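You operate a simulated robot arm through the tools that you are given. There is no shell and no other tool. Be economical: measure what you need, move in short steps, check, and stop when the job is done.

Carry out the task below with a simulated robot arm. There is one attempt and no reset: what you move stays moved.

Task
Take the M20 steel ring from the corner bench and put it on top of the square wooden block. Put the small hex nut on the top of the die cabinet. Open the top die drawer. Any order will do.

It is judged by the outcome, as a careful person would: the job done as asked, and still so three seconds after it is handed in. It fails if anything else is knocked over, pushed out of place, dropped, spilled or broken.

Robot
A 6-joint arm with a two-finger gripper on a trunk, on a base that drives. Base frame: it is fixed to the floor where the robot stands at the start and does not move with it; the origin is under the middle of the robot, x ahead of it, y to its left, z up; the surface under the hand at the start is at about z = 850. Readings come in mm, rad, newtons and seconds.
It reaches about 1298 mm from its shoulder. Its first joint turns from -2.601 to 2.601 rad. Places, roughly: small hex nut (3x2x2 cm) [600, 0, 900]; top die drawer [-1000, -1000, 700]; top of the die cabinet (16x64 cm) [-1000, -1240, 900]. Payload 1.57 kg.
Tool frame: the origin (TCP) lies between the finger pads and is the grasp point; the fingertips stand 21 mm ahead of it; z points along the fingers, y is the line along which they close. The gripper opens to 70 mm. The gripper's body begins 50 mm behind the TCP.
Orientation is that of the tool frame in the base frame, as [roll, pitch, yaw] about the fixed x, y, z axes, in that order (R = Rz(yaw) Ry(pitch) Rx(roll)). With the fingers straight down and closing along the base's y, the tool's x points along the base's -x, its y along +y and its z along -z.

Tools
- The arm moves only by the tool step_arm. Its argument "series" is one flat list of numbers, 7 for each row, row after row: the shift along the base's x, y, z in units of 250 mm (1.0 is 250 mm), then the turn, a rotation vector about the base's x, y, z in units of 90 degrees (1.0 is 90 degrees), then the gripper command, from -1 (shut) to 1 (fully open), values between in proportion. In form: [dx, dy, dz, ax, ay, az, fingers, dx, dy, dz, ax, ay, az, fingers, ...]. A call has 1 to 10 rows; each row is the pose to reach, as a shift and turn from the pose commanded when the call began. A call with a number of a shift or a turn outside -1 to 1 is refused whole. Rows are played at 5 a second. More than 50 mm and 0.15 rad between two rows, or a gripper value outside its range, and nothing of the call is played. Where a pose cannot be reached the arm comes as near as it can. A force on the tool above 40 N (or 10 N above the force at the start of the call, whichever is more), or a blocked arm, ends the call early, and 0.2 s more pass. The fingers move at their own pace and stop on an object; they squeeze with about 30 N. The grip force told is the motor's: it shows also when the fingers shut on nothing. Time passes only in rows, and 0.2 s behind the last, so rows that repeat a pose let the fingers close. It gives the time, the measured TCP pose, the force on the tool (base axes), the opening and the grip force at its end, in the units of the frame above (readings bear some noise), with the torque about the TCP (base axes, N m) and any sound that the robot's microphone picked up, and new pictures: "views" is both (left out), scene, wrist or none.
- Cameras (640 x 400 px; columns grow to the right, rows downward): "scene" is now at [-33.2, 95.4, 1786.1]; the picture's right is [-0.99, -0.14, 0.00], its down [-0.11, 0.76, -0.64] and it looks along [0.09, -0.64, -0.77] (base axes); focal length 261 px, centre (320, 200). "wrist" rides on the gripper at [79, 4, -81] in the tool frame; the picture's right is [-0.05, 1.00, 0.00], its down [-0.67, -0.04, -0.74] and it looks along [-0.74, -0.04, 0.67] (tool axes); focal length 256 px, centre (320, 200). There is no depth. A picture from a camera that has moved, and an enlarged one, comes with that camera's place and axes in the base frame and with its lens.
- raise_lower(by): slides the trunk up (or, below 0, down) by that many mm; the arm and the scene camera ride with it, the base frame stays. It gives what a move gives, with no picture.
- steer(legs): drives the robot by 1 to 6 legs, each [ahead, turn to the left] in mm and rad, along the robot's own axes; the way and the turn of a leg run together, so that a leg with both is an arc; at most 1500 mm and 3.142 rad a leg. The arm and the cameras ride along, it lands a little off, and it stops where it bumps. It gives what a move gives, and a new picture of the scene camera.
- turn_head(pan, tilt): turns the head with the scene camera to pan (to the left, within 2.705 rad either way) and tilt (down, from -0.506 to 1.204), counted from straight ahead of the robot. It gives what a move gives, and a new picture of the scene camera.
- enlarge(camera, box): a new picture of the part [left, top, right, bottom] of that camera's present view, enlarged. It takes no simulated time.
- close_job(): hands the job in; it is judged then, once.

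Go step by step. Nothing tells you exact positions but the pictures and the camera data: compare them with the known pose of the tool, close in by small moves and look again before you grip or let go. The budget is 165 turns and 260 pictures, counting those below and the enlarged ones. Unless the task says otherwise, let go and move clear before handing in, and close with one line.

The tools are called after "Call:" as name(argument=value, ...) on one line, values as JSON. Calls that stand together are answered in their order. step_arm: Moves the arm, as the interface text tells. Its arguments: {"type":"object","properties":{"series":{"type":"array","items":{"type":"number"}},"views":{"type":"string","enum":["both","scene","wrist","none"]}},"required":["series"]} The other tools are called the same way: raise_lower (by) slides the trunk up or down; steer (legs) drives the base; turn_head (pan, tilt) turns the head that bears the scene camera; enlarge (camera, box) takes an enlarged picture of a part of a camera's view; close_job () hands the job in.

At the start:

```text
clock: 0.0
position: [291.7, -686.3, 1124.9]
orientation: [3.141, 0.0, 3.134]
wrist_force: [0.1, 0.4, -0.5]
wrist_torque: [0.0, 0.01, 0.0]
finger_gap: 70.1
grip_force: 0.1
trunk travel left (down, up): [-805.0, 165.0]
robot x, y, heading: [0.8, -1.1, -0.001]
head pan, tilt: [-1.429, 0.874]
```

scene: 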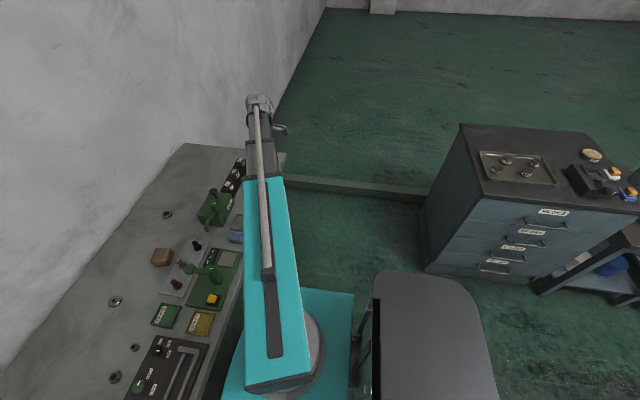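
wrist: 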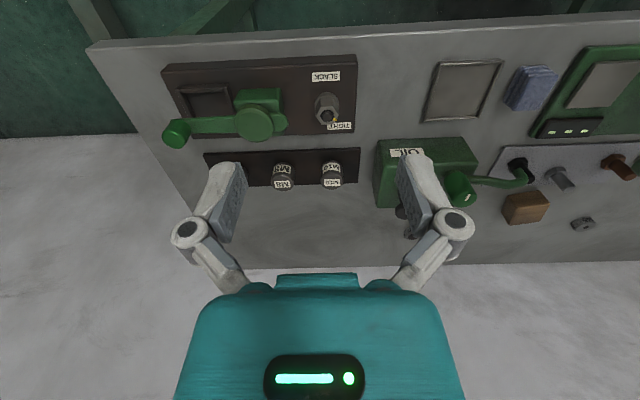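

I see a bench ahead of the robot with many fixtures, and a die cabinet behind and to the right. I'll turn the head toward the bench to find the steel ring, the block and the nut.

Call:
turn_head(pan=0.0, tilt=0.9)

Call:
enlarge(camera="scene", box=[160, 100, 480, 300])

```text
clock: 1.6
position: [291.4, -688.0, 1124.4]
orientation: [3.141, 0.001, 3.134]
wrist_force: [0.6, 0.5, 1.3]
wrist_torque: [-0.02, 0.0, 0.02]
finger_gap: 70.0
grip_force: 0.0
trunk travel left (down, up): [-805.0, 165.0]
robot x, y, heading: [5.8, 0.9, 0.006]
head pan, tilt: [0.0, 0.901]
camera scene: at [31.3, 171.5, 1784.1], right [0.0, -1.0, 0.0], down [-0.78, 0.0, -0.62], along [0.62, 0.0, -0.78], focal length 261 px, centre (320, 200)
```

scene: 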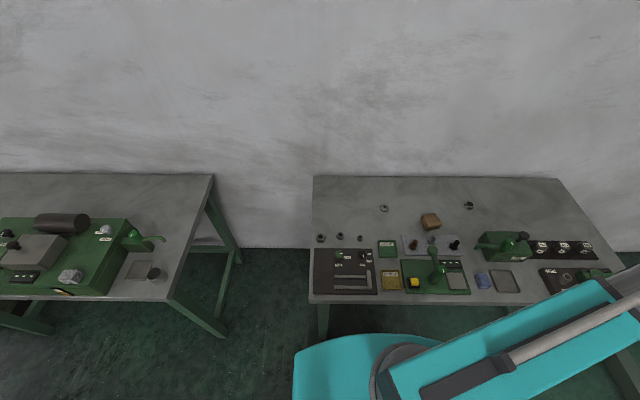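

```text
2.00 times, centred on (320, 200) of scene
camera zoom: at [31.3, 171.5, 1784.1], right [0.0, -1.0, 0.0], down [-0.78, 0.0, -0.62], along [0.62, 0.0, -0.78], focal length 522 px, centre (320, 200)
```

zoom: 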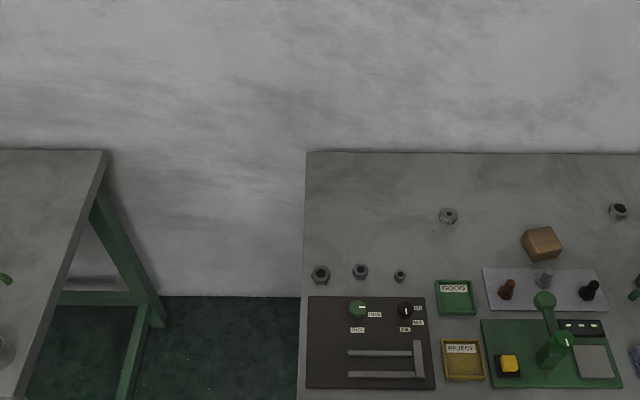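

The small nut looks to be the rightmost of three at about (567, 9). I'll zoom on the bench and look around for the ring and the corner bench.

Call:
enlarge(camera="scene", box=[305, 190, 465, 290])

Call:
enlarge(camera="scene", box=[460, 190, 620, 290])

Call:
turn_head(pan=1.2, tilt=0.7)

Call:
turn_head(pan=-2.4, tilt=0.6)

```text
4.00 times, centred on (385, 240) of scene
camera zoom: at [31.3, 171.5, 1784.1], right [0.0, -1.0, 0.0], down [-0.78, 0.0, -0.62], along [0.62, 0.0, -0.78], focal length 1044 px, centre (60, 40)
```

zoom: 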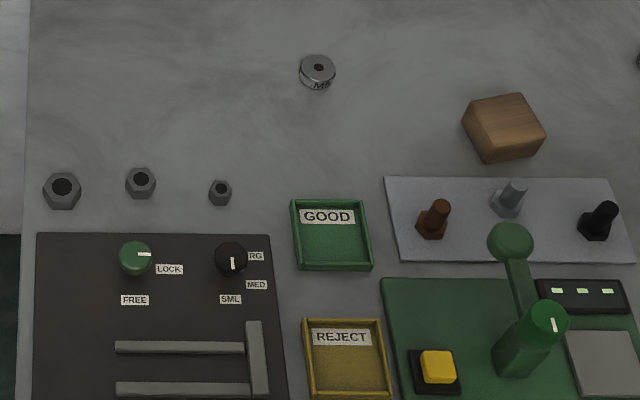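

```text
4.00 times, centred on (540, 240) of scene
camera zoom: at [31.3, 171.5, 1784.1], right [0.0, -1.0, 0.0], down [-0.78, 0.0, -0.62], along [0.62, 0.0, -0.78], focal length 1044 px, centre (-560, 40)
```

zoom: 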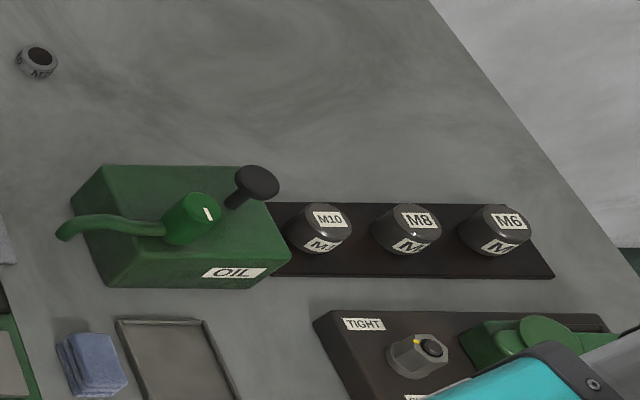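

```text
clock: 3.0
position: [292.2, -687.4, 1123.0]
orientation: [3.141, 0.001, 3.134]
wrist_force: [-0.6, -0.1, 0.6]
wrist_torque: [0.0, 0.05, 0.01]
finger_gap: 70.3
grip_force: 0.0
trunk travel left (down, up): [-805.0, 165.0]
robot x, y, heading: [-0.5, 3.5, 0.004]
head pan, tilt: [1.201, 0.7]
camera scene: at [-13.5, 250.7, 1800.2], right [0.93, -0.36, 0.0], down [-0.23, -0.6, -0.76], along [0.28, 0.71, -0.64], focal length 261 px, centre (320, 200)
```

scene: 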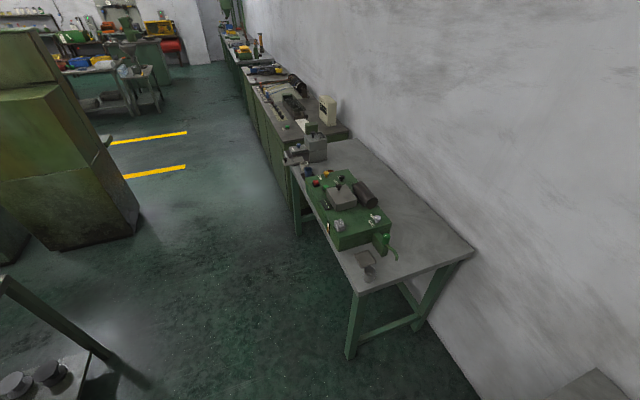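

```text
clock: 6.0
position: [291.2, -687.3, 1123.8]
orientation: [-3.141, -0.001, 3.136]
wrist_force: [0.4, -0.4, 0.7]
wrist_torque: [0.02, 0.02, 0.02]
finger_gap: 69.9
grip_force: 0.1
trunk travel left (down, up): [-805.0, 165.0]
robot x, y, heading: [-0.7, -0.9, 0.002]
head pan, tilt: [-2.4, 0.6]
camera scene: at [-109.3, 111.7, 1808.8], right [-0.68, 0.74, 0.0], down [0.42, 0.38, -0.83], along [-0.61, -0.56, -0.56], focal length 261 px, centre (320, 200)
```

scene: 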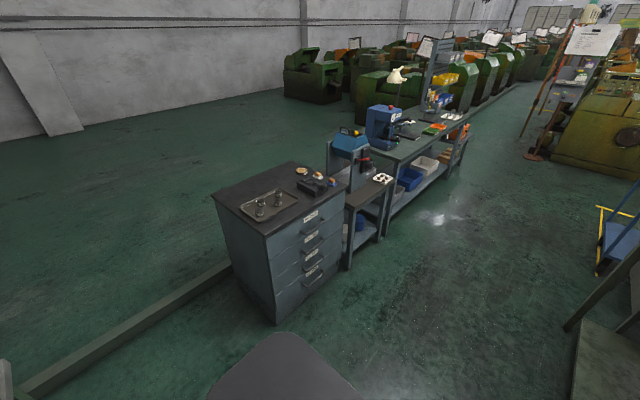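

The two candidate rings are on the front bench; I'll look closer at both labels, and at the cabinet.

Call:
enlarge(camera="scene", box=[200, 150, 360, 250])

Call:
enlarge(camera="scene", box=[270, 210, 350, 260])

Call:
turn_head(pan=-0.3, tilt=0.9)

Call:
enlarge(camera="scene", box=[270, 180, 430, 280])

```text
4.00 times, centred on (280, 200) of scene
camera zoom: at [-109.3, 111.7, 1808.8], right [-0.68, 0.74, 0.0], down [0.42, 0.38, -0.83], along [-0.61, -0.56, -0.56], focal length 1044 px, centre (480, 200)
```

zoom: 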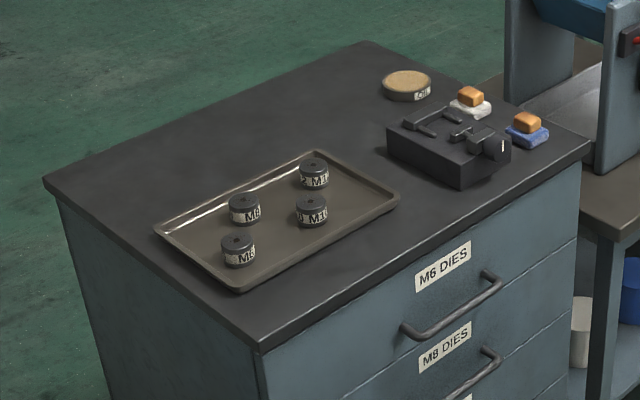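

```text
8.00 times, centred on (310, 235) of scene
camera zoom: at [-109.3, 111.7, 1808.8], right [-0.68, 0.74, 0.0], down [0.42, 0.38, -0.83], along [-0.61, -0.56, -0.56], focal length 2087 px, centre (400, -80)
```

zoom: 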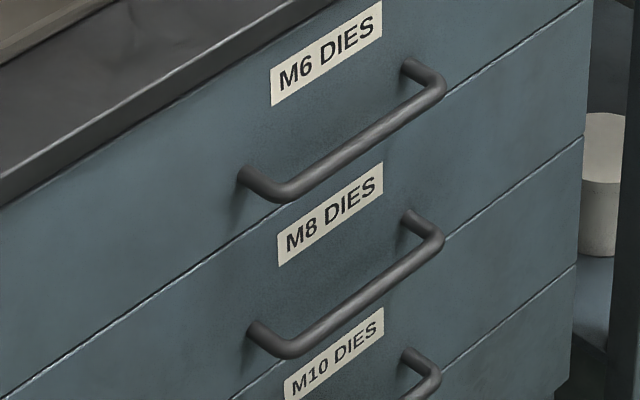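

```text
clock: 8.0
position: [291.5, -687.7, 1123.8]
orientation: [-3.141, 0.001, 3.135]
wrist_force: [0.3, -0.8, -1.3]
wrist_torque: [0.01, 0.01, 0.0]
finger_gap: 69.8
grip_force: 0.1
trunk travel left (down, up): [-805.0, 165.0]
robot x, y, heading: [3.4, -0.0, 0.0]
head pan, tilt: [-0.3, 0.901]
camera scene: at [28.0, 149.2, 1784.1], right [-0.3, -0.96, 0.0], down [-0.75, 0.23, -0.62], along [0.59, -0.18, -0.78], focal length 261 px, centre (320, 200)
```

scene: 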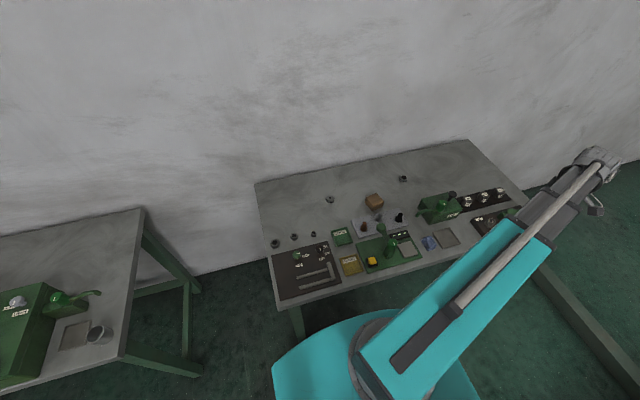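

```text
4.00 times, centred on (350, 230) of scene
camera zoom: at [28.0, 149.2, 1784.1], right [-0.3, -0.96, 0.0], down [-0.75, 0.23, -0.62], along [0.59, -0.18, -0.78], focal length 1044 px, centre (200, 80)
```

zoom: 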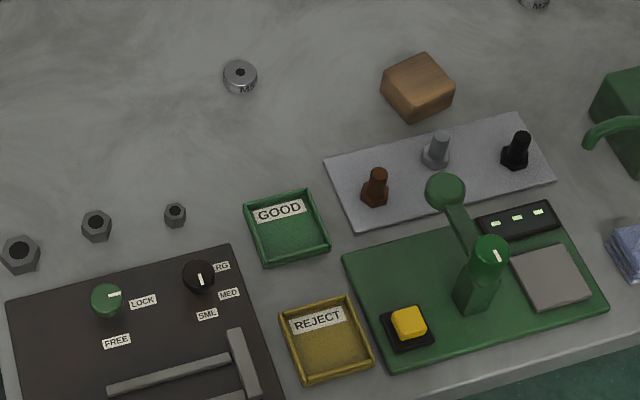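

Call:
enlarge(camera="scene", box=[387, 168, 419, 188])

Call:
enlarge(camera="scene", box=[314, 188, 346, 208])

```text
16.00 times, centred on (403, 178) of scene
camera zoom: at [28.0, 149.2, 1784.1], right [-0.3, -0.96, 0.0], down [-0.75, 0.23, -0.62], along [0.59, -0.18, -0.78], focal length 4174 px, centre (-1008, 552)
```

zoom: 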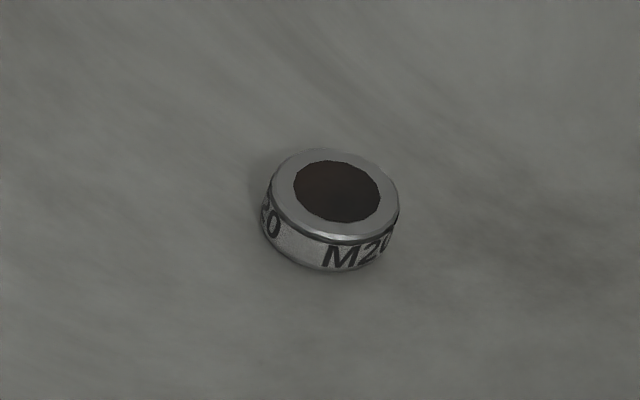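

```text
16.00 times, centred on (330, 198) of scene
camera zoom: at [28.0, 149.2, 1784.1], right [-0.3, -0.96, 0.0], down [-0.75, 0.23, -0.62], along [0.59, -0.18, -0.78], focal length 4174 px, centre (160, 232)
```

zoom: 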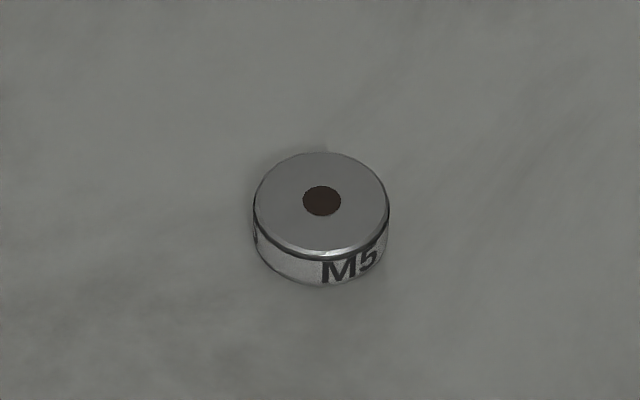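

M20 ring: at about (736, -497); M5 decoy at left. Block: near (622, -281). I'll bring the hand over toward the ring at height.

Call:
step_arm(series=[0.18, 0.076, 0, 0, 0, 0, 1, 0.36, 0.152, 0, 0, 0, 0, 1, 0.54, 0.228, 0, 0, 0, 0, 1, 0.72, 0.304, 0, 0, 0, 0, 1, 0.9, 0.38, 0, 0, 0, 0, 1], views="none")

Call:
step_arm(series=[0.18, 0.076, 0, 0, 0, 0, 1, 0.32, 0.152, -0.08, 0, 0, 0, 1, 0.45, 0.228, -0.16, 0, 0, 0, 1, 0.5, 0.304, -0.24, 0, 0, 0, 1, 0.5, 0.38, -0.36, 0, 0, 0, 1])

```text
clock: 9.2
position: [518.7, -591.2, 1124.6]
orientation: [-3.141, 0.001, 3.136]
wrist_force: [-0.9, -0.3, 0.3]
wrist_torque: [0.03, 0.03, 0.0]
finger_gap: 69.9
grip_force: 0.1
trunk travel left (down, up): [-805.0, 165.0]
robot x, y, heading: [0.9, 4.0, 0.002]
head pan, tilt: [-0.3, 0.901]
```

```text
clock: 10.3
position: [642.4, -496.3, 1123.8]
orientation: [-3.14, 0.001, 3.135]
wrist_force: [1.2, 1.0, 0.4]
wrist_torque: [-0.01, -0.05, -0.01]
finger_gap: 70.0
grip_force: 0.0
out of reach, approached as far as the arm can: row 2, 3, 4, 5
trunk travel left (down, up): [-805.0, 165.0]
robot x, y, heading: [1.4, -2.8, -0.001]
head pan, tilt: [-0.3, 0.901]
camera scene: at [28.0, 149.9, 1784.0], right [-0.29, -0.96, 0.0], down [-0.75, 0.23, -0.62], along [0.59, -0.18, -0.78], focal length 261 px, centre (320, 200)
camera wrist: at [562.4, -491.5, 1205.3], right [0.06, 1.0, 0.0], down [0.67, -0.04, 0.74], along [0.74, -0.05, -0.67], focal length 256 px, centre (320, 200)
```

scene: 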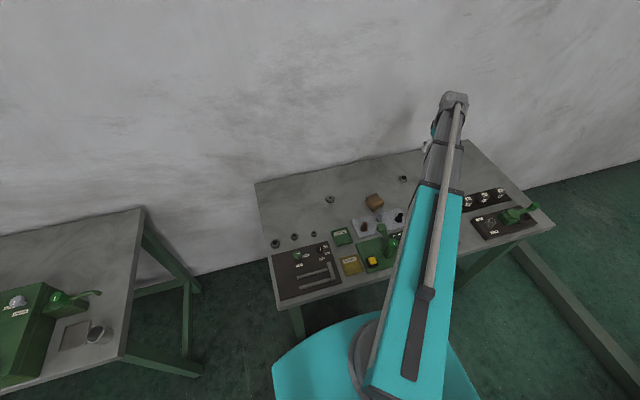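
wrist: 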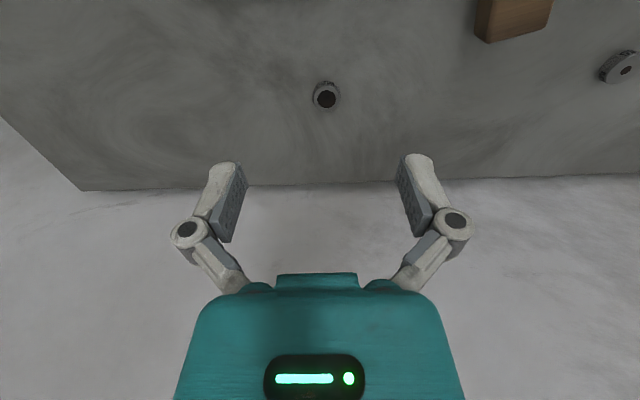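

The hand needs a lower trunk to reach. Ring is confirmed at about (731, -495); I'll lower the trunk by 150.

Call:
raise_lower(by=-150)

Call:
step_arm(series=[0.1, 0.0, 0, 0, 0, 0, 1, 0.2, 0.0, 0, 0, 0, 0, 1, 0.36, 0.0, 0.0, 0, 0, 0, 1])

```text
clock: 12.1
position: [642.1, -496.5, 974.4]
orientation: [3.142, 0.002, 3.136]
wrist_force: [-0.8, -0.5, 0.5]
wrist_torque: [-0.04, 0.03, -0.03]
finger_gap: 69.8
grip_force: 0.0
trunk travel left (down, up): [-655.0, 315.0]
robot x, y, heading: [-4.0, 4.9, -0.002]
head pan, tilt: [-0.3, 0.901]
```

```text
clock: 12.9
position: [733.0, -497.3, 972.8]
orientation: [3.141, 0.0, 3.134]
wrist_force: [0.3, -0.9, -0.5]
wrist_torque: [-0.03, 0.0, 0.03]
finger_gap: 69.9
grip_force: 0.0
trunk travel left (down, up): [-655.0, 315.0]
robot x, y, heading: [1.1, -0.9, 0.005]
head pan, tilt: [-0.3, 0.901]
camera scene: at [28.1, 149.1, 1634.1], right [-0.29, -0.96, 0.0], down [-0.75, 0.23, -0.62], along [0.59, -0.18, -0.78], focal length 261 px, centre (320, 200)
camera wrist: at [652.7, -492.6, 1055.0], right [0.06, 1.0, 0.0], down [0.67, -0.04, 0.74], along [0.74, -0.04, -0.67], focal length 256 px, centre (320, 200)
```

scene: 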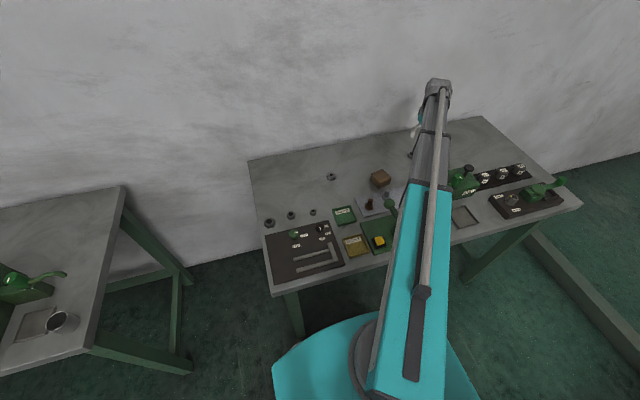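
wrist: 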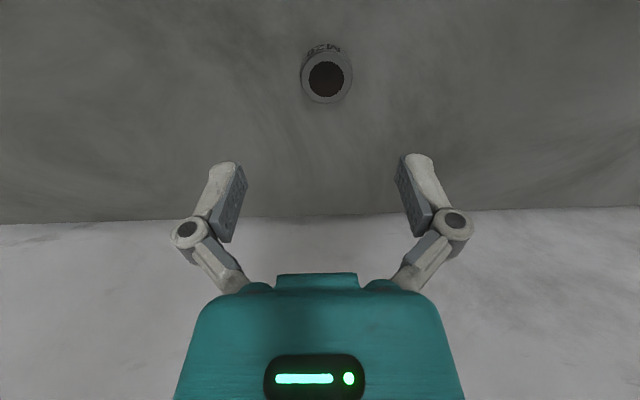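

The ring sits at about (730, -493), 38 mm across. Descending onto it.

Call:
step_arm(series=[-0.01, 0.016, -0.1, 0, 0, 0, 1, -0.01, 0.016, -0.2, 0, 0, 0, 1, -0.01, 0.016, -0.28, 0, 0, 0, 1, -0.01, 0.016, -0.33, 0, 0, 0, 1, -0.01, 0.016, -0.36, 0, 0, 0, 1], views="wrist")

```text
clock: 14.1
position: [731.4, -494.9, 974.2]
orientation: [-3.14, 0.001, 3.136]
wrist_force: [-0.5, 1.2, 0.7]
wrist_torque: [0.01, -0.01, -0.03]
finger_gap: 70.0
grip_force: 0.1
out of reach, approached as far as the arm can: row 1, 2, 3, 4, 5
trunk travel left (down, up): [-655.0, 315.0]
robot x, y, heading: [-1.4, 2.7, 0.003]
head pan, tilt: [-0.3, 0.901]
camera wrist: at [650.9, -489.5, 1055.1], right [0.06, 1.0, 0.0], down [0.67, -0.04, 0.74], along [0.74, -0.04, -0.67], focal length 256 px, centre (320, 200)
```

wrist: 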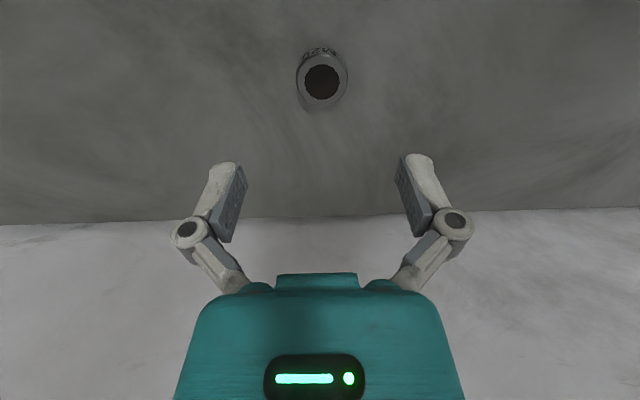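

The arm can't go lower at this trunk height, so I'll lower by the trunk.

Call:
raise_lower(by=-80)

Call:
step_arm(series=[0, 0, 0, 0, 0, 0, 1], views="wrist")

```text
clock: 15.3
position: [730.7, -494.6, 894.1]
orientation: [3.141, 0.0, 3.135]
wrist_force: [-0.1, 0.4, 0.4]
wrist_torque: [-0.02, 0.04, 0.0]
finger_gap: 70.0
grip_force: 0.0
trunk travel left (down, up): [-575.0, 395.0]
robot x, y, heading: [0.0, 2.3, 0.004]
head pan, tilt: [-0.3, 0.901]
```

```text
clock: 15.7
position: [730.1, -493.8, 893.5]
orientation: [-3.141, -0.001, 3.135]
wrist_force: [0.2, 0.9, 0.2]
wrist_torque: [-0.03, 0.0, 0.0]
finger_gap: 70.1
grip_force: 0.1
trunk travel left (down, up): [-575.0, 395.0]
robot x, y, heading: [-0.9, 3.1, 0.003]
head pan, tilt: [-0.3, 0.901]
camera wrist: at [650.9, -489.5, 975.1], right [0.06, 1.0, 0.0], down [0.67, -0.04, 0.74], along [0.74, -0.04, -0.67], focal length 256 px, centre (320, 200)
```

wrist: 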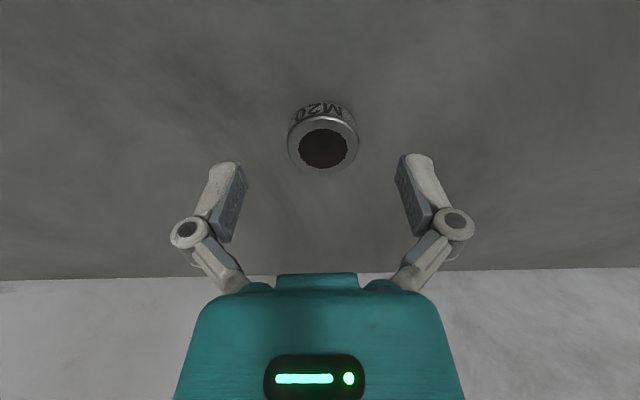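

Well aligned; down another 19 mm and grip.

Call:
raise_lower(by=-19)

Call:
step_arm(series=[0, 0.004, 0, 0, 0, 0, 0.3, 0, 0.004, 0, 0, 0, 0, -0.1, 0, 0.004, 0, 0, 0, 0, -0.4, 0, 0.004, 0, 0, 0, 0, -0.4, 0, 0.004, 0, 0, 0, 0, -0.4], views="wrist")

```text
clock: 16.3
position: [730.1, -494.1, 874.4]
orientation: [3.14, -0.002, 3.137]
wrist_force: [0.0, -0.1, 0.6]
wrist_torque: [-0.01, -0.01, 0.04]
finger_gap: 70.1
grip_force: 0.1
trunk travel left (down, up): [-556.0, 414.0]
robot x, y, heading: [1.7, 0.5, 0.001]
head pan, tilt: [-0.3, 0.901]
```

```text
clock: 17.5
position: [729.6, -492.7, 874.0]
orientation: [3.141, 0.002, 3.135]
wrist_force: [0.3, 0.6, 2.7]
wrist_torque: [0.0, -0.09, -0.06]
finger_gap: 36.9
grip_force: 29.7
trunk travel left (down, up): [-556.0, 414.0]
robot x, y, heading: [-0.6, 3.1, -0.0]
head pan, tilt: [-0.3, 0.901]
camera wrist: at [650.9, -488.4, 956.2], right [0.06, 1.0, 0.0], down [0.67, -0.04, 0.74], along [0.74, -0.04, -0.67], focal length 256 px, centre (320, 200)
```

wrist: 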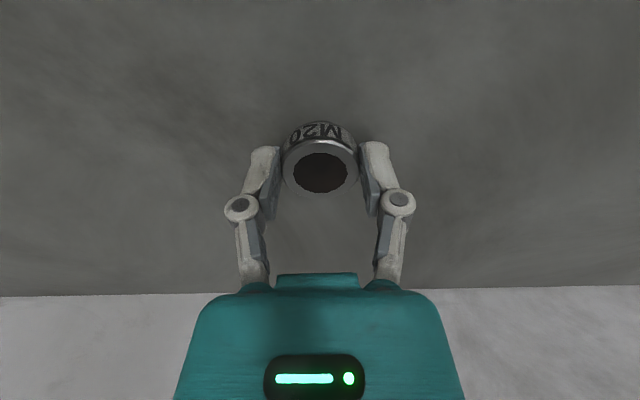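

Ring gripped (36.9 mm). Lifting and moving to near the block.

Call:
step_arm(series=[0, 0, 0.15, 0, 0, 0, -1, 0, 0, 0.3, 0, 0, 0, -1, 0, 0, 0.45, 0, 0, 0, -1, -0.08, 0.16, 0.46, 0, 0, 0, -1, -0.16, 0.32, 0.46, 0, 0, 0, -1, -0.24, 0.48, 0.46, 0, 0, 0, -1, -0.32, 0.64, 0.46, 0, 0, 0, -1, -0.4, 0.8, 0.46, 0, 0, 0, -1])

```text
clock: 19.3
position: [628.1, -290.6, 875.0]
orientation: [-3.141, 0.0, 3.134]
wrist_force: [-1.5, 2.8, 6.8]
wrist_torque: [-0.03, 0.02, 0.0]
finger_gap: 36.8
grip_force: 30.2
out of reach, approached as far as the arm can: row 1, 2, 3, 4, 5, 6, 7, 8
trunk travel left (down, up): [-556.0, 414.0]
robot x, y, heading: [1.3, -1.3, 0.001]
head pan, tilt: [-0.3, 0.901]
camera scene: at [27.9, 149.5, 1535.0], right [-0.29, -0.96, 0.0], down [-0.75, 0.23, -0.62], along [0.59, -0.18, -0.78], focal length 261 px, centre (320, 200)
camera wrist: at [548.3, -286.3, 956.3], right [0.06, 1.0, 0.0], down [0.67, -0.04, 0.74], along [0.74, -0.04, -0.67], focal length 256 px, centre (320, 200)
```

scene: 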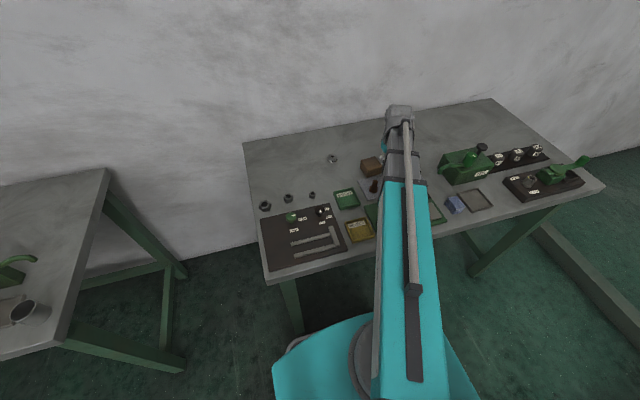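
wrist: 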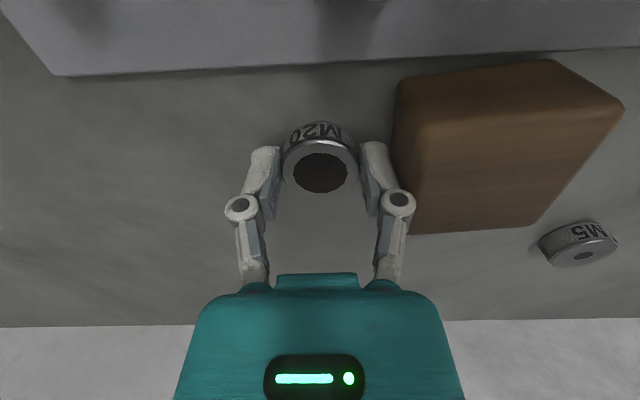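

The arm cannot change height by itself here (height only by the trunk), so the hand went sideways low and may have touched the block. I'll check before moving.

Call:
enlarge(camera="scene", box=[300, 130, 460, 230])

Call:
enlarge(camera="wrist", box=[320, 20, 640, 280])

```text
4.00 times, centred on (380, 180) of scene
camera zoom: at [27.9, 149.5, 1535.0], right [-0.29, -0.96, 0.0], down [-0.75, 0.23, -0.62], along [0.59, -0.18, -0.78], focal length 1044 px, centre (80, 280)
```

zoom: 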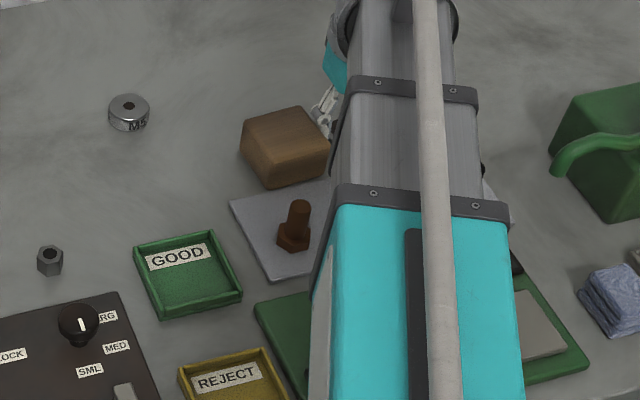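

```text
1.54 times, centred on (480, 150) of wrist
camera zoom: at [548.3, -286.3, 956.3], right [0.06, 1.0, 0.0], down [0.67, -0.04, 0.74], along [0.74, -0.04, -0.67], focal length 394 px, centre (74, 277)
```

zoom: 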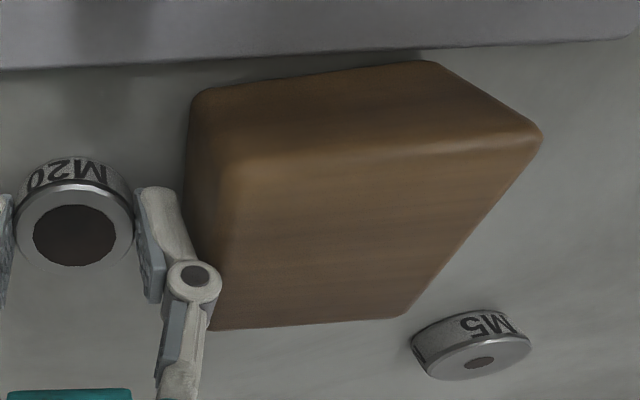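

The block was pushed about 65 mm in +y by the low finger; I'll restore it. First raise by trunk, then go over to its +y side so I can nudge it back.

Call:
raise_lower(by=80)

Call:
step_arm(series=[0, 0.16, 0, 0, 0, 0, -1, 0, 0.32, 0, 0, 0, 0, -1, 0, 0.46, 0, 0, 0, 0, -1, 0, 0.6, 0, 0, 0, 0, -1], views="both")

```text
clock: 20.5
position: [628.8, -292.3, 953.7]
orientation: [3.141, 0.0, 3.134]
wrist_force: [-0.2, -0.2, -1.5]
wrist_torque: [0.0, -0.01, 0.0]
finger_gap: 36.9
grip_force: 29.6
trunk travel left (down, up): [-636.0, 334.0]
robot x, y, heading: [-4.7, 1.0, -0.004]
head pan, tilt: [-0.3, 0.901]
```

```text
clock: 21.5
position: [628.4, -141.0, 955.1]
orientation: [3.141, 0.0, 3.134]
wrist_force: [0.9, -0.1, -1.7]
wrist_torque: [0.01, 0.01, -0.01]
finger_gap: 36.8
grip_force: 29.8
trunk travel left (down, up): [-636.0, 334.0]
robot x, y, heading: [-4.0, -2.4, -0.004]
head pan, tilt: [-0.3, 0.901]
camera scene: at [28.2, 149.2, 1615.0], right [-0.29, -0.96, 0.0], down [-0.75, 0.23, -0.62], along [0.59, -0.18, -0.78], focal length 261 px, centre (320, 200)
camera wrist: at [549.0, -136.4, 1036.1], right [0.06, 1.0, 0.0], down [0.67, -0.04, 0.74], along [0.74, -0.04, -0.67], focal length 256 px, centre (320, 200)
```

scene: 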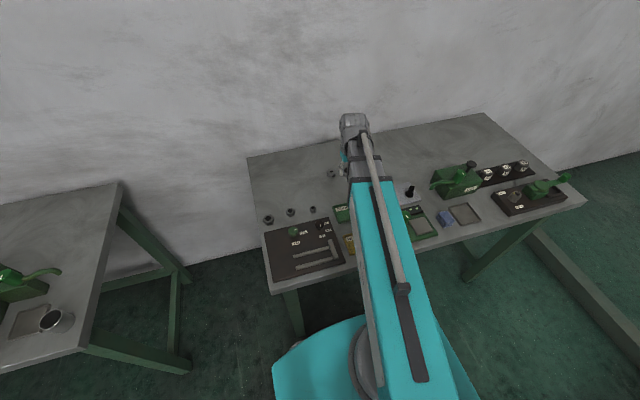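
wrist: 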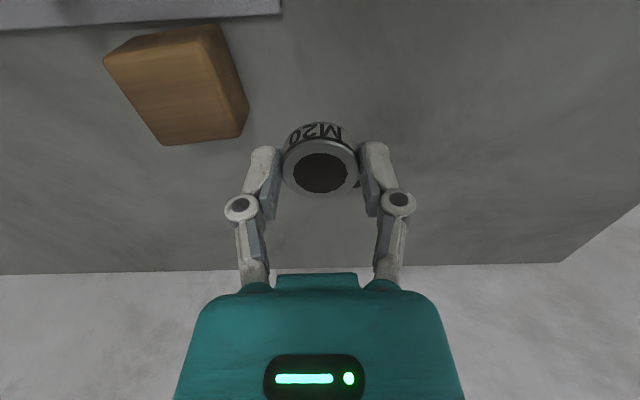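

Now on the block's +y side with clear bench below. Lowering, then pushing slowly toward -y.

Call:
raise_lower(by=-76)

Call:
step_arm(series=[-0.05, 0, 0, 0, 0, 0, -1, -0.05, -0.06, 0, 0, 0, 0, -1, -0.03, -0.11, 0, 0, 0, 0, -1, -0.01, -0.16, 0, 0, 0, 0, -1, 0, -0.2, 0, 0, 0, 0, -1], views="wrist")

```text
clock: 22.6
position: [628.0, -141.6, 878.5]
orientation: [3.141, -0.001, 3.134]
wrist_force: [-0.1, -0.8, -0.6]
wrist_torque: [-0.01, 0.0, 0.02]
finger_gap: 36.6
grip_force: 29.9
trunk travel left (down, up): [-560.0, 410.0]
robot x, y, heading: [2.3, -2.2, -0.003]
head pan, tilt: [-0.3, 0.901]
```

```text
clock: 23.8
position: [629.4, -191.7, 878.1]
orientation: [3.141, 0.0, 3.136]
wrist_force: [0.2, -0.2, -1.2]
wrist_torque: [0.02, 0.05, 0.02]
finger_gap: 36.6
grip_force: 30.3
trunk travel left (down, up): [-560.0, 410.0]
robot x, y, heading: [1.2, 1.0, 0.002]
head pan, tilt: [-0.3, 0.901]
camera wrist: at [549.3, -187.4, 960.1], right [0.06, 1.0, 0.0], down [0.67, -0.04, 0.74], along [0.74, -0.04, -0.67], focal length 256 px, centre (320, 200)
```

wrist: 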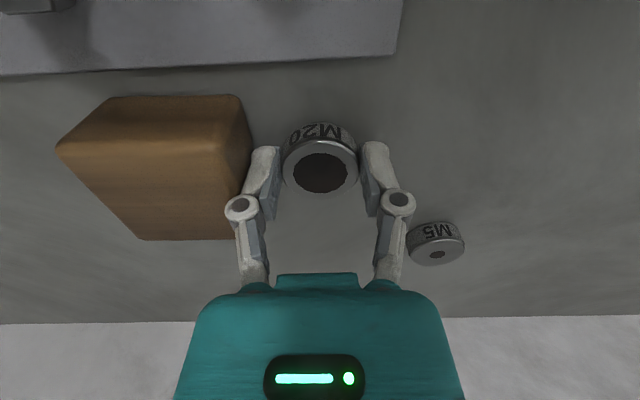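

The block is moving back neatly. I'll shift contact slightly nearer and push about 35 mm more.

Call:
step_arm(series=[0, 0.03, 0, 0, 0, 0, -1, -0.07, 0.03, 0, 0, 0, 0, -1, -0.07, -0.04, 0, 0, 0, 0, -1, -0.05, -0.08, 0, 0, 0, 0, -1, -0.03, -0.12, 0, 0, 0, 0, -1, 0.0, -0.14, 0, 0, 0, 0, -1], views="wrist")

```text
clock: 25.2
position: [630.0, -228.2, 878.9]
orientation: [3.141, -0.001, 3.134]
wrist_force: [-0.4, -0.1, -1.0]
wrist_torque: [0.0, -0.01, -0.02]
finger_gap: 36.8
grip_force: 30.2
trunk travel left (down, up): [-560.0, 410.0]
robot x, y, heading: [-2.7, 1.3, 0.002]
head pan, tilt: [-0.3, 0.901]
camera wrist: at [549.6, -222.4, 960.1], right [0.06, 1.0, 0.0], down [0.67, -0.04, 0.74], along [0.74, -0.04, -0.67], focal length 256 px, centre (320, 200)
```

wrist: 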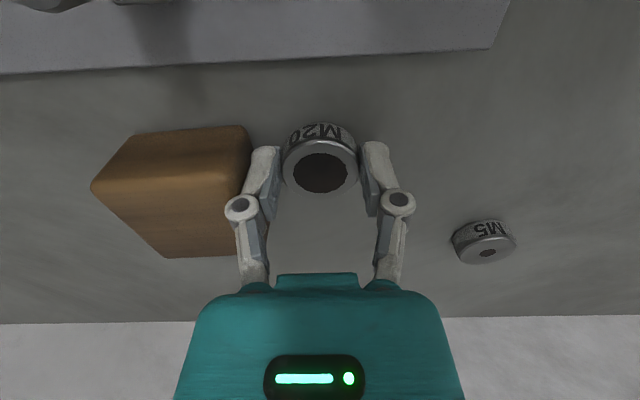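

The block is now estimated at (646, -291), close to where it began. I'll raise to the original height, move the arm aside, and compare pictures with the first ones.

Call:
raise_lower(by=245)

Call:
step_arm(series=[0, -0.18, 0, 0, 0, 0, -1, 0, -0.36, 0, 0, 0, 0, -1, 0, -0.54, 0, 0, 0, 0, -1, 0, -0.72, 0, 0, 0, 0, -1, 0, -0.9, 0, 0, 0, 0, -1, 0, -1, 0, 0, 0, 0, -1], views="wrist")

Call:
enlarge(camera="scene", box=[270, 180, 430, 280])

```text
clock: 27.8
position: [629.6, -227.8, 1122.6]
orientation: [3.141, 0.002, 3.136]
wrist_force: [-0.5, 0.3, -0.9]
wrist_torque: [0.0, 0.0, 0.02]
finger_gap: 36.6
grip_force: 29.9
trunk travel left (down, up): [-805.0, 165.0]
robot x, y, heading: [-2.9, 1.9, -0.003]
head pan, tilt: [-0.3, 0.901]
```

```text
clock: 29.2
position: [629.6, -478.7, 1123.9]
orientation: [3.14, 0.0, 3.135]
wrist_force: [-0.3, 0.0, -1.2]
wrist_torque: [0.02, 0.01, 0.0]
finger_gap: 36.6
grip_force: 29.8
trunk travel left (down, up): [-805.0, 165.0]
robot x, y, heading: [1.4, 0.9, -0.001]
head pan, tilt: [-0.3, 0.901]
camera wrist: at [549.4, -473.5, 1204.9], right [0.06, 1.0, 0.0], down [0.67, -0.04, 0.74], along [0.74, -0.04, -0.67], focal length 256 px, centre (320, 200)
```

wrist: 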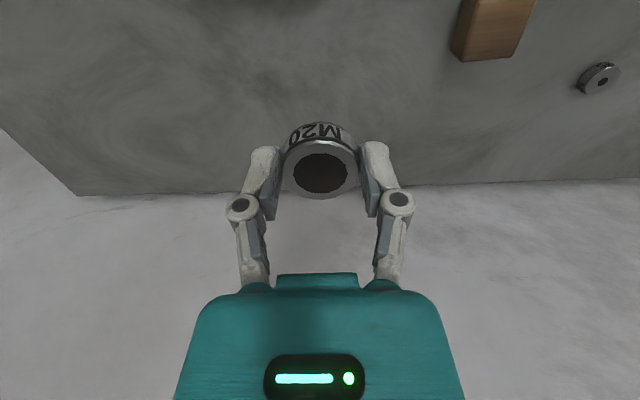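

```text
4.00 times, centred on (350, 230) of scene
camera zoom: at [28.2, 148.8, 1784.1], right [-0.29, -0.96, 0.0], down [-0.75, 0.23, -0.62], along [0.59, -0.18, -0.78], focal length 1044 px, centre (200, 80)
```

zoom: 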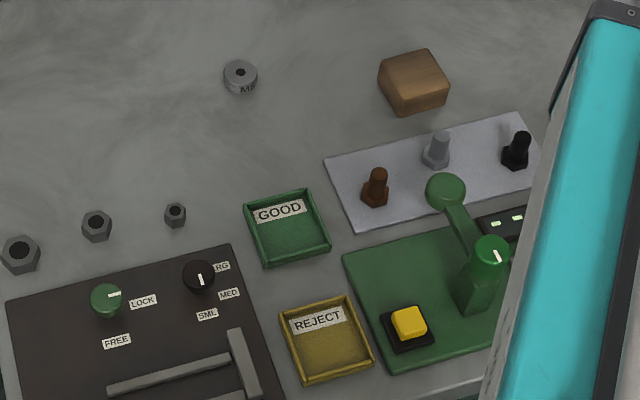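

Block is within about 6 mm of its start and M5 is unmoved. Now bring the ring toward the block, staying high, and look.

Call:
step_arm(series=[-0.03, 0.18, 0, 0, 0, 0, -1, -0.06, 0.36, 0, 0, 0, 0, -1, -0.1, 0.54, 0, 0, 0, 0, -1, -0.12, 0.72, 0, 0, 0, 0, -1], views="none")

Call:
raise_lower(by=-170)

Call:
step_arm(series=[0, 0.02, 0, 0, 0, 0, -1], views="both")

```text
clock: 30.2
position: [598.5, -296.8, 1124.2]
orientation: [-3.14, 0.0, 3.136]
wrist_force: [-0.7, -0.9, 0.5]
wrist_torque: [0.0, 0.03, -0.03]
finger_gap: 36.6
grip_force: 29.5
trunk travel left (down, up): [-805.0, 165.0]
robot x, y, heading: [-0.4, 0.7, 0.004]
head pan, tilt: [-0.3, 0.901]
```

```text
clock: 32.1
position: [600.1, -297.4, 953.6]
orientation: [-3.141, -0.001, 3.134]
wrist_force: [0.8, -0.3, -1.5]
wrist_torque: [0.01, 0.02, 0.0]
finger_gap: 36.6
grip_force: 29.9
trunk travel left (down, up): [-635.0, 335.0]
robot x, y, heading: [-1.1, -1.6, 0.003]
head pan, tilt: [-0.3, 0.901]
```

```text
clock: 32.5
position: [599.2, -291.3, 953.9]
orientation: [3.141, 0.0, 3.135]
wrist_force: [0.5, -0.5, -1.1]
wrist_torque: [-0.01, 0.0, -0.02]
finger_gap: 36.6
grip_force: 29.7
trunk travel left (down, up): [-635.0, 335.0]
robot x, y, heading: [-2.1, 0.3, -0.001]
head pan, tilt: [-0.3, 0.901]
camera scene: at [28.2, 149.2, 1614.1], right [-0.29, -0.96, 0.0], down [-0.75, 0.23, -0.62], along [0.59, -0.18, -0.78], focal length 261 px, centre (320, 200)
camera wrist: at [519.8, -287.2, 1035.1], right [0.06, 1.0, 0.0], down [0.67, -0.04, 0.74], along [0.74, -0.04, -0.67], focal length 256 px, centre (320, 200)
```

scene: 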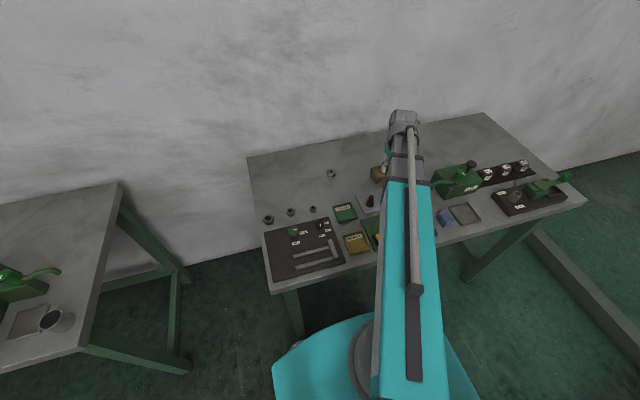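
wrist: 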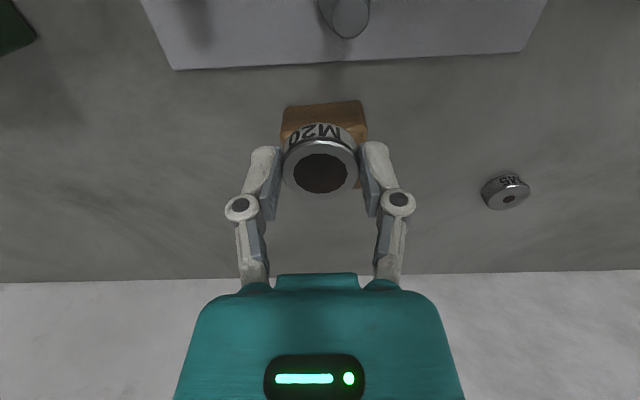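

Block centre about (647, -288). Move over it and lower near contact.

Call:
step_arm(series=[0.1, 0.006, 0, 0, 0, 0, -1, 0.19, 0.012, 0, 0, 0, 0, -1], views="none")

Call:
raise_lower(by=-39)

Call:
step_arm(series=[0.0, 0.0, 0, 0, 0, 0, -1], views="wrist")

Call:
turn_head(pan=0.1, tilt=0.9)

Call:
enlarge(camera="scene", box=[400, 120, 520, 195])

```text
clock: 33.1
position: [647.9, -289.8, 953.5]
orientation: [-3.141, 0.001, 3.135]
wrist_force: [-0.1, 0.7, -0.7]
wrist_torque: [-0.02, 0.0, 0.0]
finger_gap: 36.8
grip_force: 30.2
trunk travel left (down, up): [-635.0, 335.0]
robot x, y, heading: [0.9, 0.4, 0.003]
head pan, tilt: [-0.3, 0.901]
```

```text
clock: 33.9
position: [646.9, -288.8, 914.2]
orientation: [-3.141, 0.0, 3.136]
wrist_force: [-0.5, 0.5, 0.8]
wrist_torque: [0.0, -0.02, -0.03]
finger_gap: 36.6
grip_force: 30.2
trunk travel left (down, up): [-596.0, 374.0]
robot x, y, heading: [-3.7, 0.7, -0.001]
head pan, tilt: [-0.3, 0.901]
```

```text
clock: 34.3
position: [646.9, -289.2, 914.3]
orientation: [3.141, 0.0, 3.135]
wrist_force: [-0.4, -0.3, 0.7]
wrist_torque: [0.0, 0.0, -0.02]
finger_gap: 36.8
grip_force: 30.2
trunk travel left (down, up): [-596.0, 374.0]
robot x, y, heading: [-1.4, -1.0, -0.004]
head pan, tilt: [-0.3, 0.901]
camera wrist: at [567.7, -284.3, 996.1], right [0.06, 1.0, 0.0], down [0.67, -0.04, 0.74], along [0.74, -0.04, -0.67], focal length 256 px, centre (320, 200)
```

wrist: 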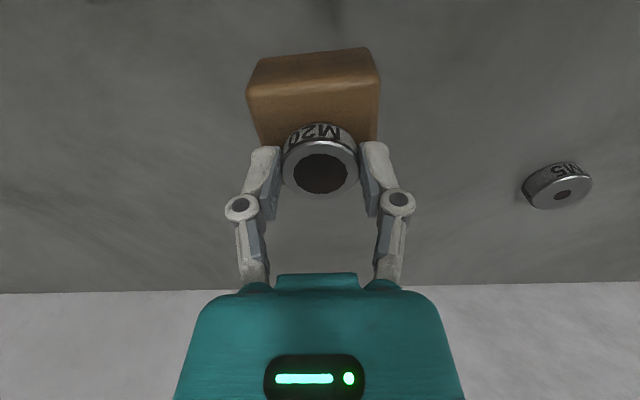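

```text
clock: 35.2
position: [646.6, -289.4, 914.4]
orientation: [-3.142, 0.001, 3.133]
wrist_force: [0.7, -0.6, 0.0]
wrist_torque: [0.01, -0.03, -0.02]
finger_gap: 36.5
grip_force: 30.2
trunk travel left (down, up): [-596.0, 374.0]
robot x, y, heading: [-1.3, 1.6, -0.002]
head pan, tilt: [0.099, 0.901]
camera scene: at [31.1, 179.1, 1575.0], right [0.1, -0.99, 0.0], down [-0.78, -0.08, -0.62], along [0.62, 0.06, -0.78], focal length 261 px, centre (320, 200)
```

scene: 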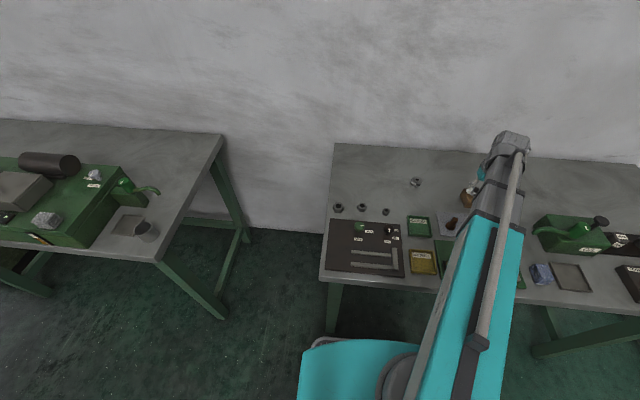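

```text
5.33 times, centred on (460, 158) of scene
camera zoom: at [31.1, 179.1, 1575.0], right [0.1, -0.99, 0.0], down [-0.78, -0.08, -0.62], along [0.62, 0.06, -0.78], focal length 1392 px, centre (-427, 427)
```

zoom: 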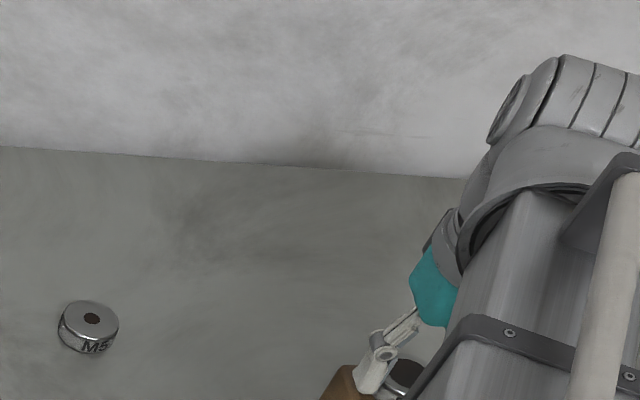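

Aligned over the block. Lowering in small steps until contact.

Call:
raise_lower(by=-5)

Call:
raise_lower(by=-2)

Call:
raise_lower(by=-1.5)

```text
clock: 35.7
position: [647.8, -287.9, 911.8]
orientation: [3.141, 0.002, 3.134]
wrist_force: [3.2, -3.9, 23.2]
wrist_torque: [-0.1, -0.13, -0.02]
finger_gap: 36.2
grip_force: 30.4
trunk travel left (down, up): [-591.0, 379.0]
robot x, y, heading: [1.1, 4.6, 0.0]
head pan, tilt: [0.099, 0.901]
```

```text
clock: 36.2
position: [645.8, -289.8, 908.6]
orientation: [-3.141, 0.001, 3.134]
wrist_force: [2.2, -2.0, 24.8]
wrist_torque: [-0.03, -0.14, -0.04]
finger_gap: 36.6
grip_force: 29.1
trunk travel left (down, up): [-589.0, 381.0]
robot x, y, heading: [-0.8, -0.3, 0.0]
head pan, tilt: [0.099, 0.901]
```

```text
clock: 36.6
position: [646.5, -289.6, 908.7]
orientation: [-3.14, 0.0, 3.137]
wrist_force: [-0.4, 0.0, 31.9]
wrist_torque: [0.11, 0.05, -0.04]
finger_gap: 36.5
grip_force: 29.9
trunk travel left (down, up): [-588.0, 382.0]
robot x, y, heading: [0.7, -1.8, 0.003]
head pan, tilt: [0.099, 0.901]
stopped: the force on the tool passed its limit at 43 N (the readings are from after the stop); the commanded pose is now the measured one
```

Contact is made; relieve a bit and open.

Call:
raise_lower(by=1.5)

Call:
step_arm(series=[0, 0, 0, 0, 0, 0, 0.15, 0, 0, 0, 0, 0, 0, 0.5, 0, 0, 0, 0, 0, 0, 0.9, 0, 0, 0, 0, 0, 0, 0.9], views="wrist")

```text
clock: 37.1
position: [646.1, -287.3, 908.3]
orientation: [3.141, 0.001, 3.137]
wrist_force: [-3.0, 1.3, 9.4]
wrist_torque: [0.05, 0.07, 0.04]
finger_gap: 36.5
grip_force: 30.0
trunk travel left (down, up): [-590.0, 380.0]
robot x, y, heading: [-1.4, 3.6, -0.0]
head pan, tilt: [0.099, 0.901]
```

```text
clock: 38.1
position: [648.1, -289.4, 908.8]
orientation: [-3.141, 0.0, 3.135]
wrist_force: [-0.4, 0.4, -0.5]
wrist_torque: [-0.01, -0.03, 0.03]
finger_gap: 66.4
grip_force: 0.1
trunk travel left (down, up): [-590.0, 380.0]
robot x, y, heading: [-0.3, -1.0, -0.002]
head pan, tilt: [0.099, 0.901]
camera wrist: at [568.2, -284.5, 989.9], right [0.06, 1.0, 0.0], down [0.67, -0.04, 0.75], along [0.74, -0.04, -0.67], focal length 256 px, centre (320, 200)
```

wrist: 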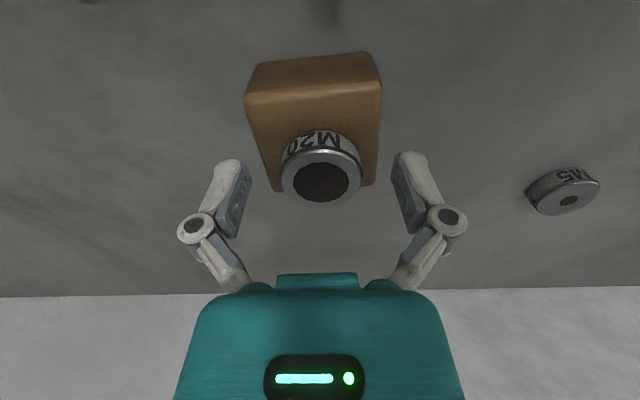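

Ring released on the block. Raise straight up and check its position.

Call:
raise_lower(by=100)

Call:
step_arm(series=[-0.1, 0, 0, 0, 0, 0, 1, -0.2, 0, 0, 0, 0, 0, 1], views="both")

Call:
enlarge(camera="wrist", box=[240, 30, 400, 130])

```text
clock: 39.5
position: [648.5, -289.0, 1008.1]
orientation: [-3.141, 0.001, 3.136]
wrist_force: [1.0, -0.3, 1.0]
wrist_torque: [0.02, -0.01, -0.01]
finger_gap: 66.6
grip_force: 0.0
trunk travel left (down, up): [-690.0, 280.0]
robot x, y, heading: [-0.7, 1.2, 0.001]
head pan, tilt: [0.099, 0.901]
```

```text
clock: 40.1
position: [597.2, -289.6, 1008.6]
orientation: [3.142, 0.002, 3.136]
wrist_force: [-0.1, -0.4, -0.8]
wrist_torque: [-0.02, -0.02, -0.01]
finger_gap: 69.9
grip_force: 0.0
trunk travel left (down, up): [-690.0, 280.0]
robot x, y, heading: [-1.0, 2.3, 0.003]
head pan, tilt: [0.099, 0.901]
camera scene: at [30.8, 179.3, 1668.9], right [0.1, -0.99, 0.0], down [-0.78, -0.08, -0.62], along [0.62, 0.06, -0.78], focal length 261 px, centre (320, 200)
camera wrist: at [517.7, -283.9, 1090.0], right [0.06, 1.0, 0.0], down [0.67, -0.04, 0.75], along [0.74, -0.04, -0.67], focal length 256 px, centre (320, 200)
```

scene: 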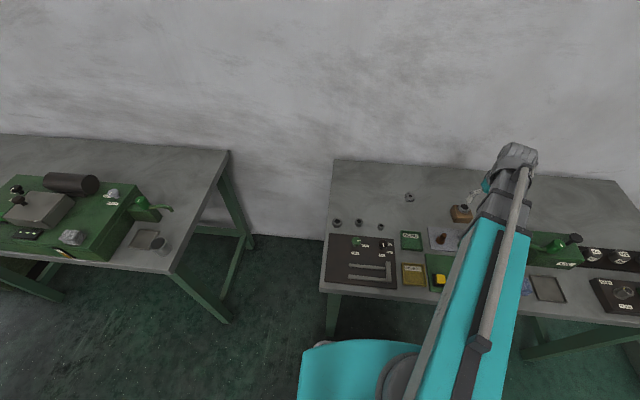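
wrist: 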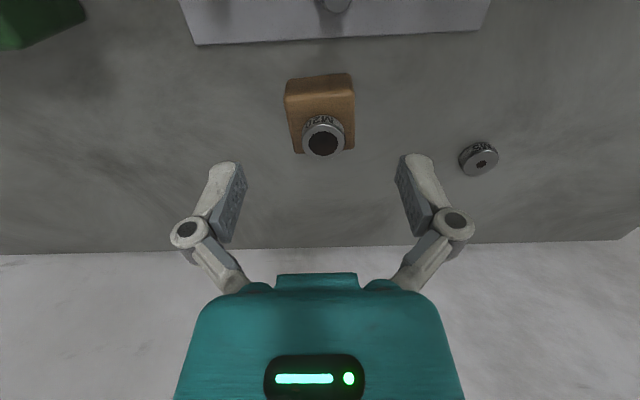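

```text
4.00 times, centred on (320, 80) of wrist
camera zoom: at [517.7, -283.9, 1090.0], right [0.06, 1.0, 0.0], down [0.67, -0.04, 0.75], along [0.74, -0.04, -0.67], focal length 1024 px, centre (320, 680)
```

zoom: 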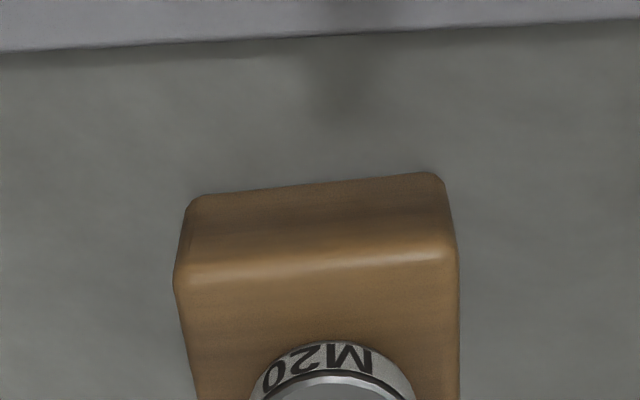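

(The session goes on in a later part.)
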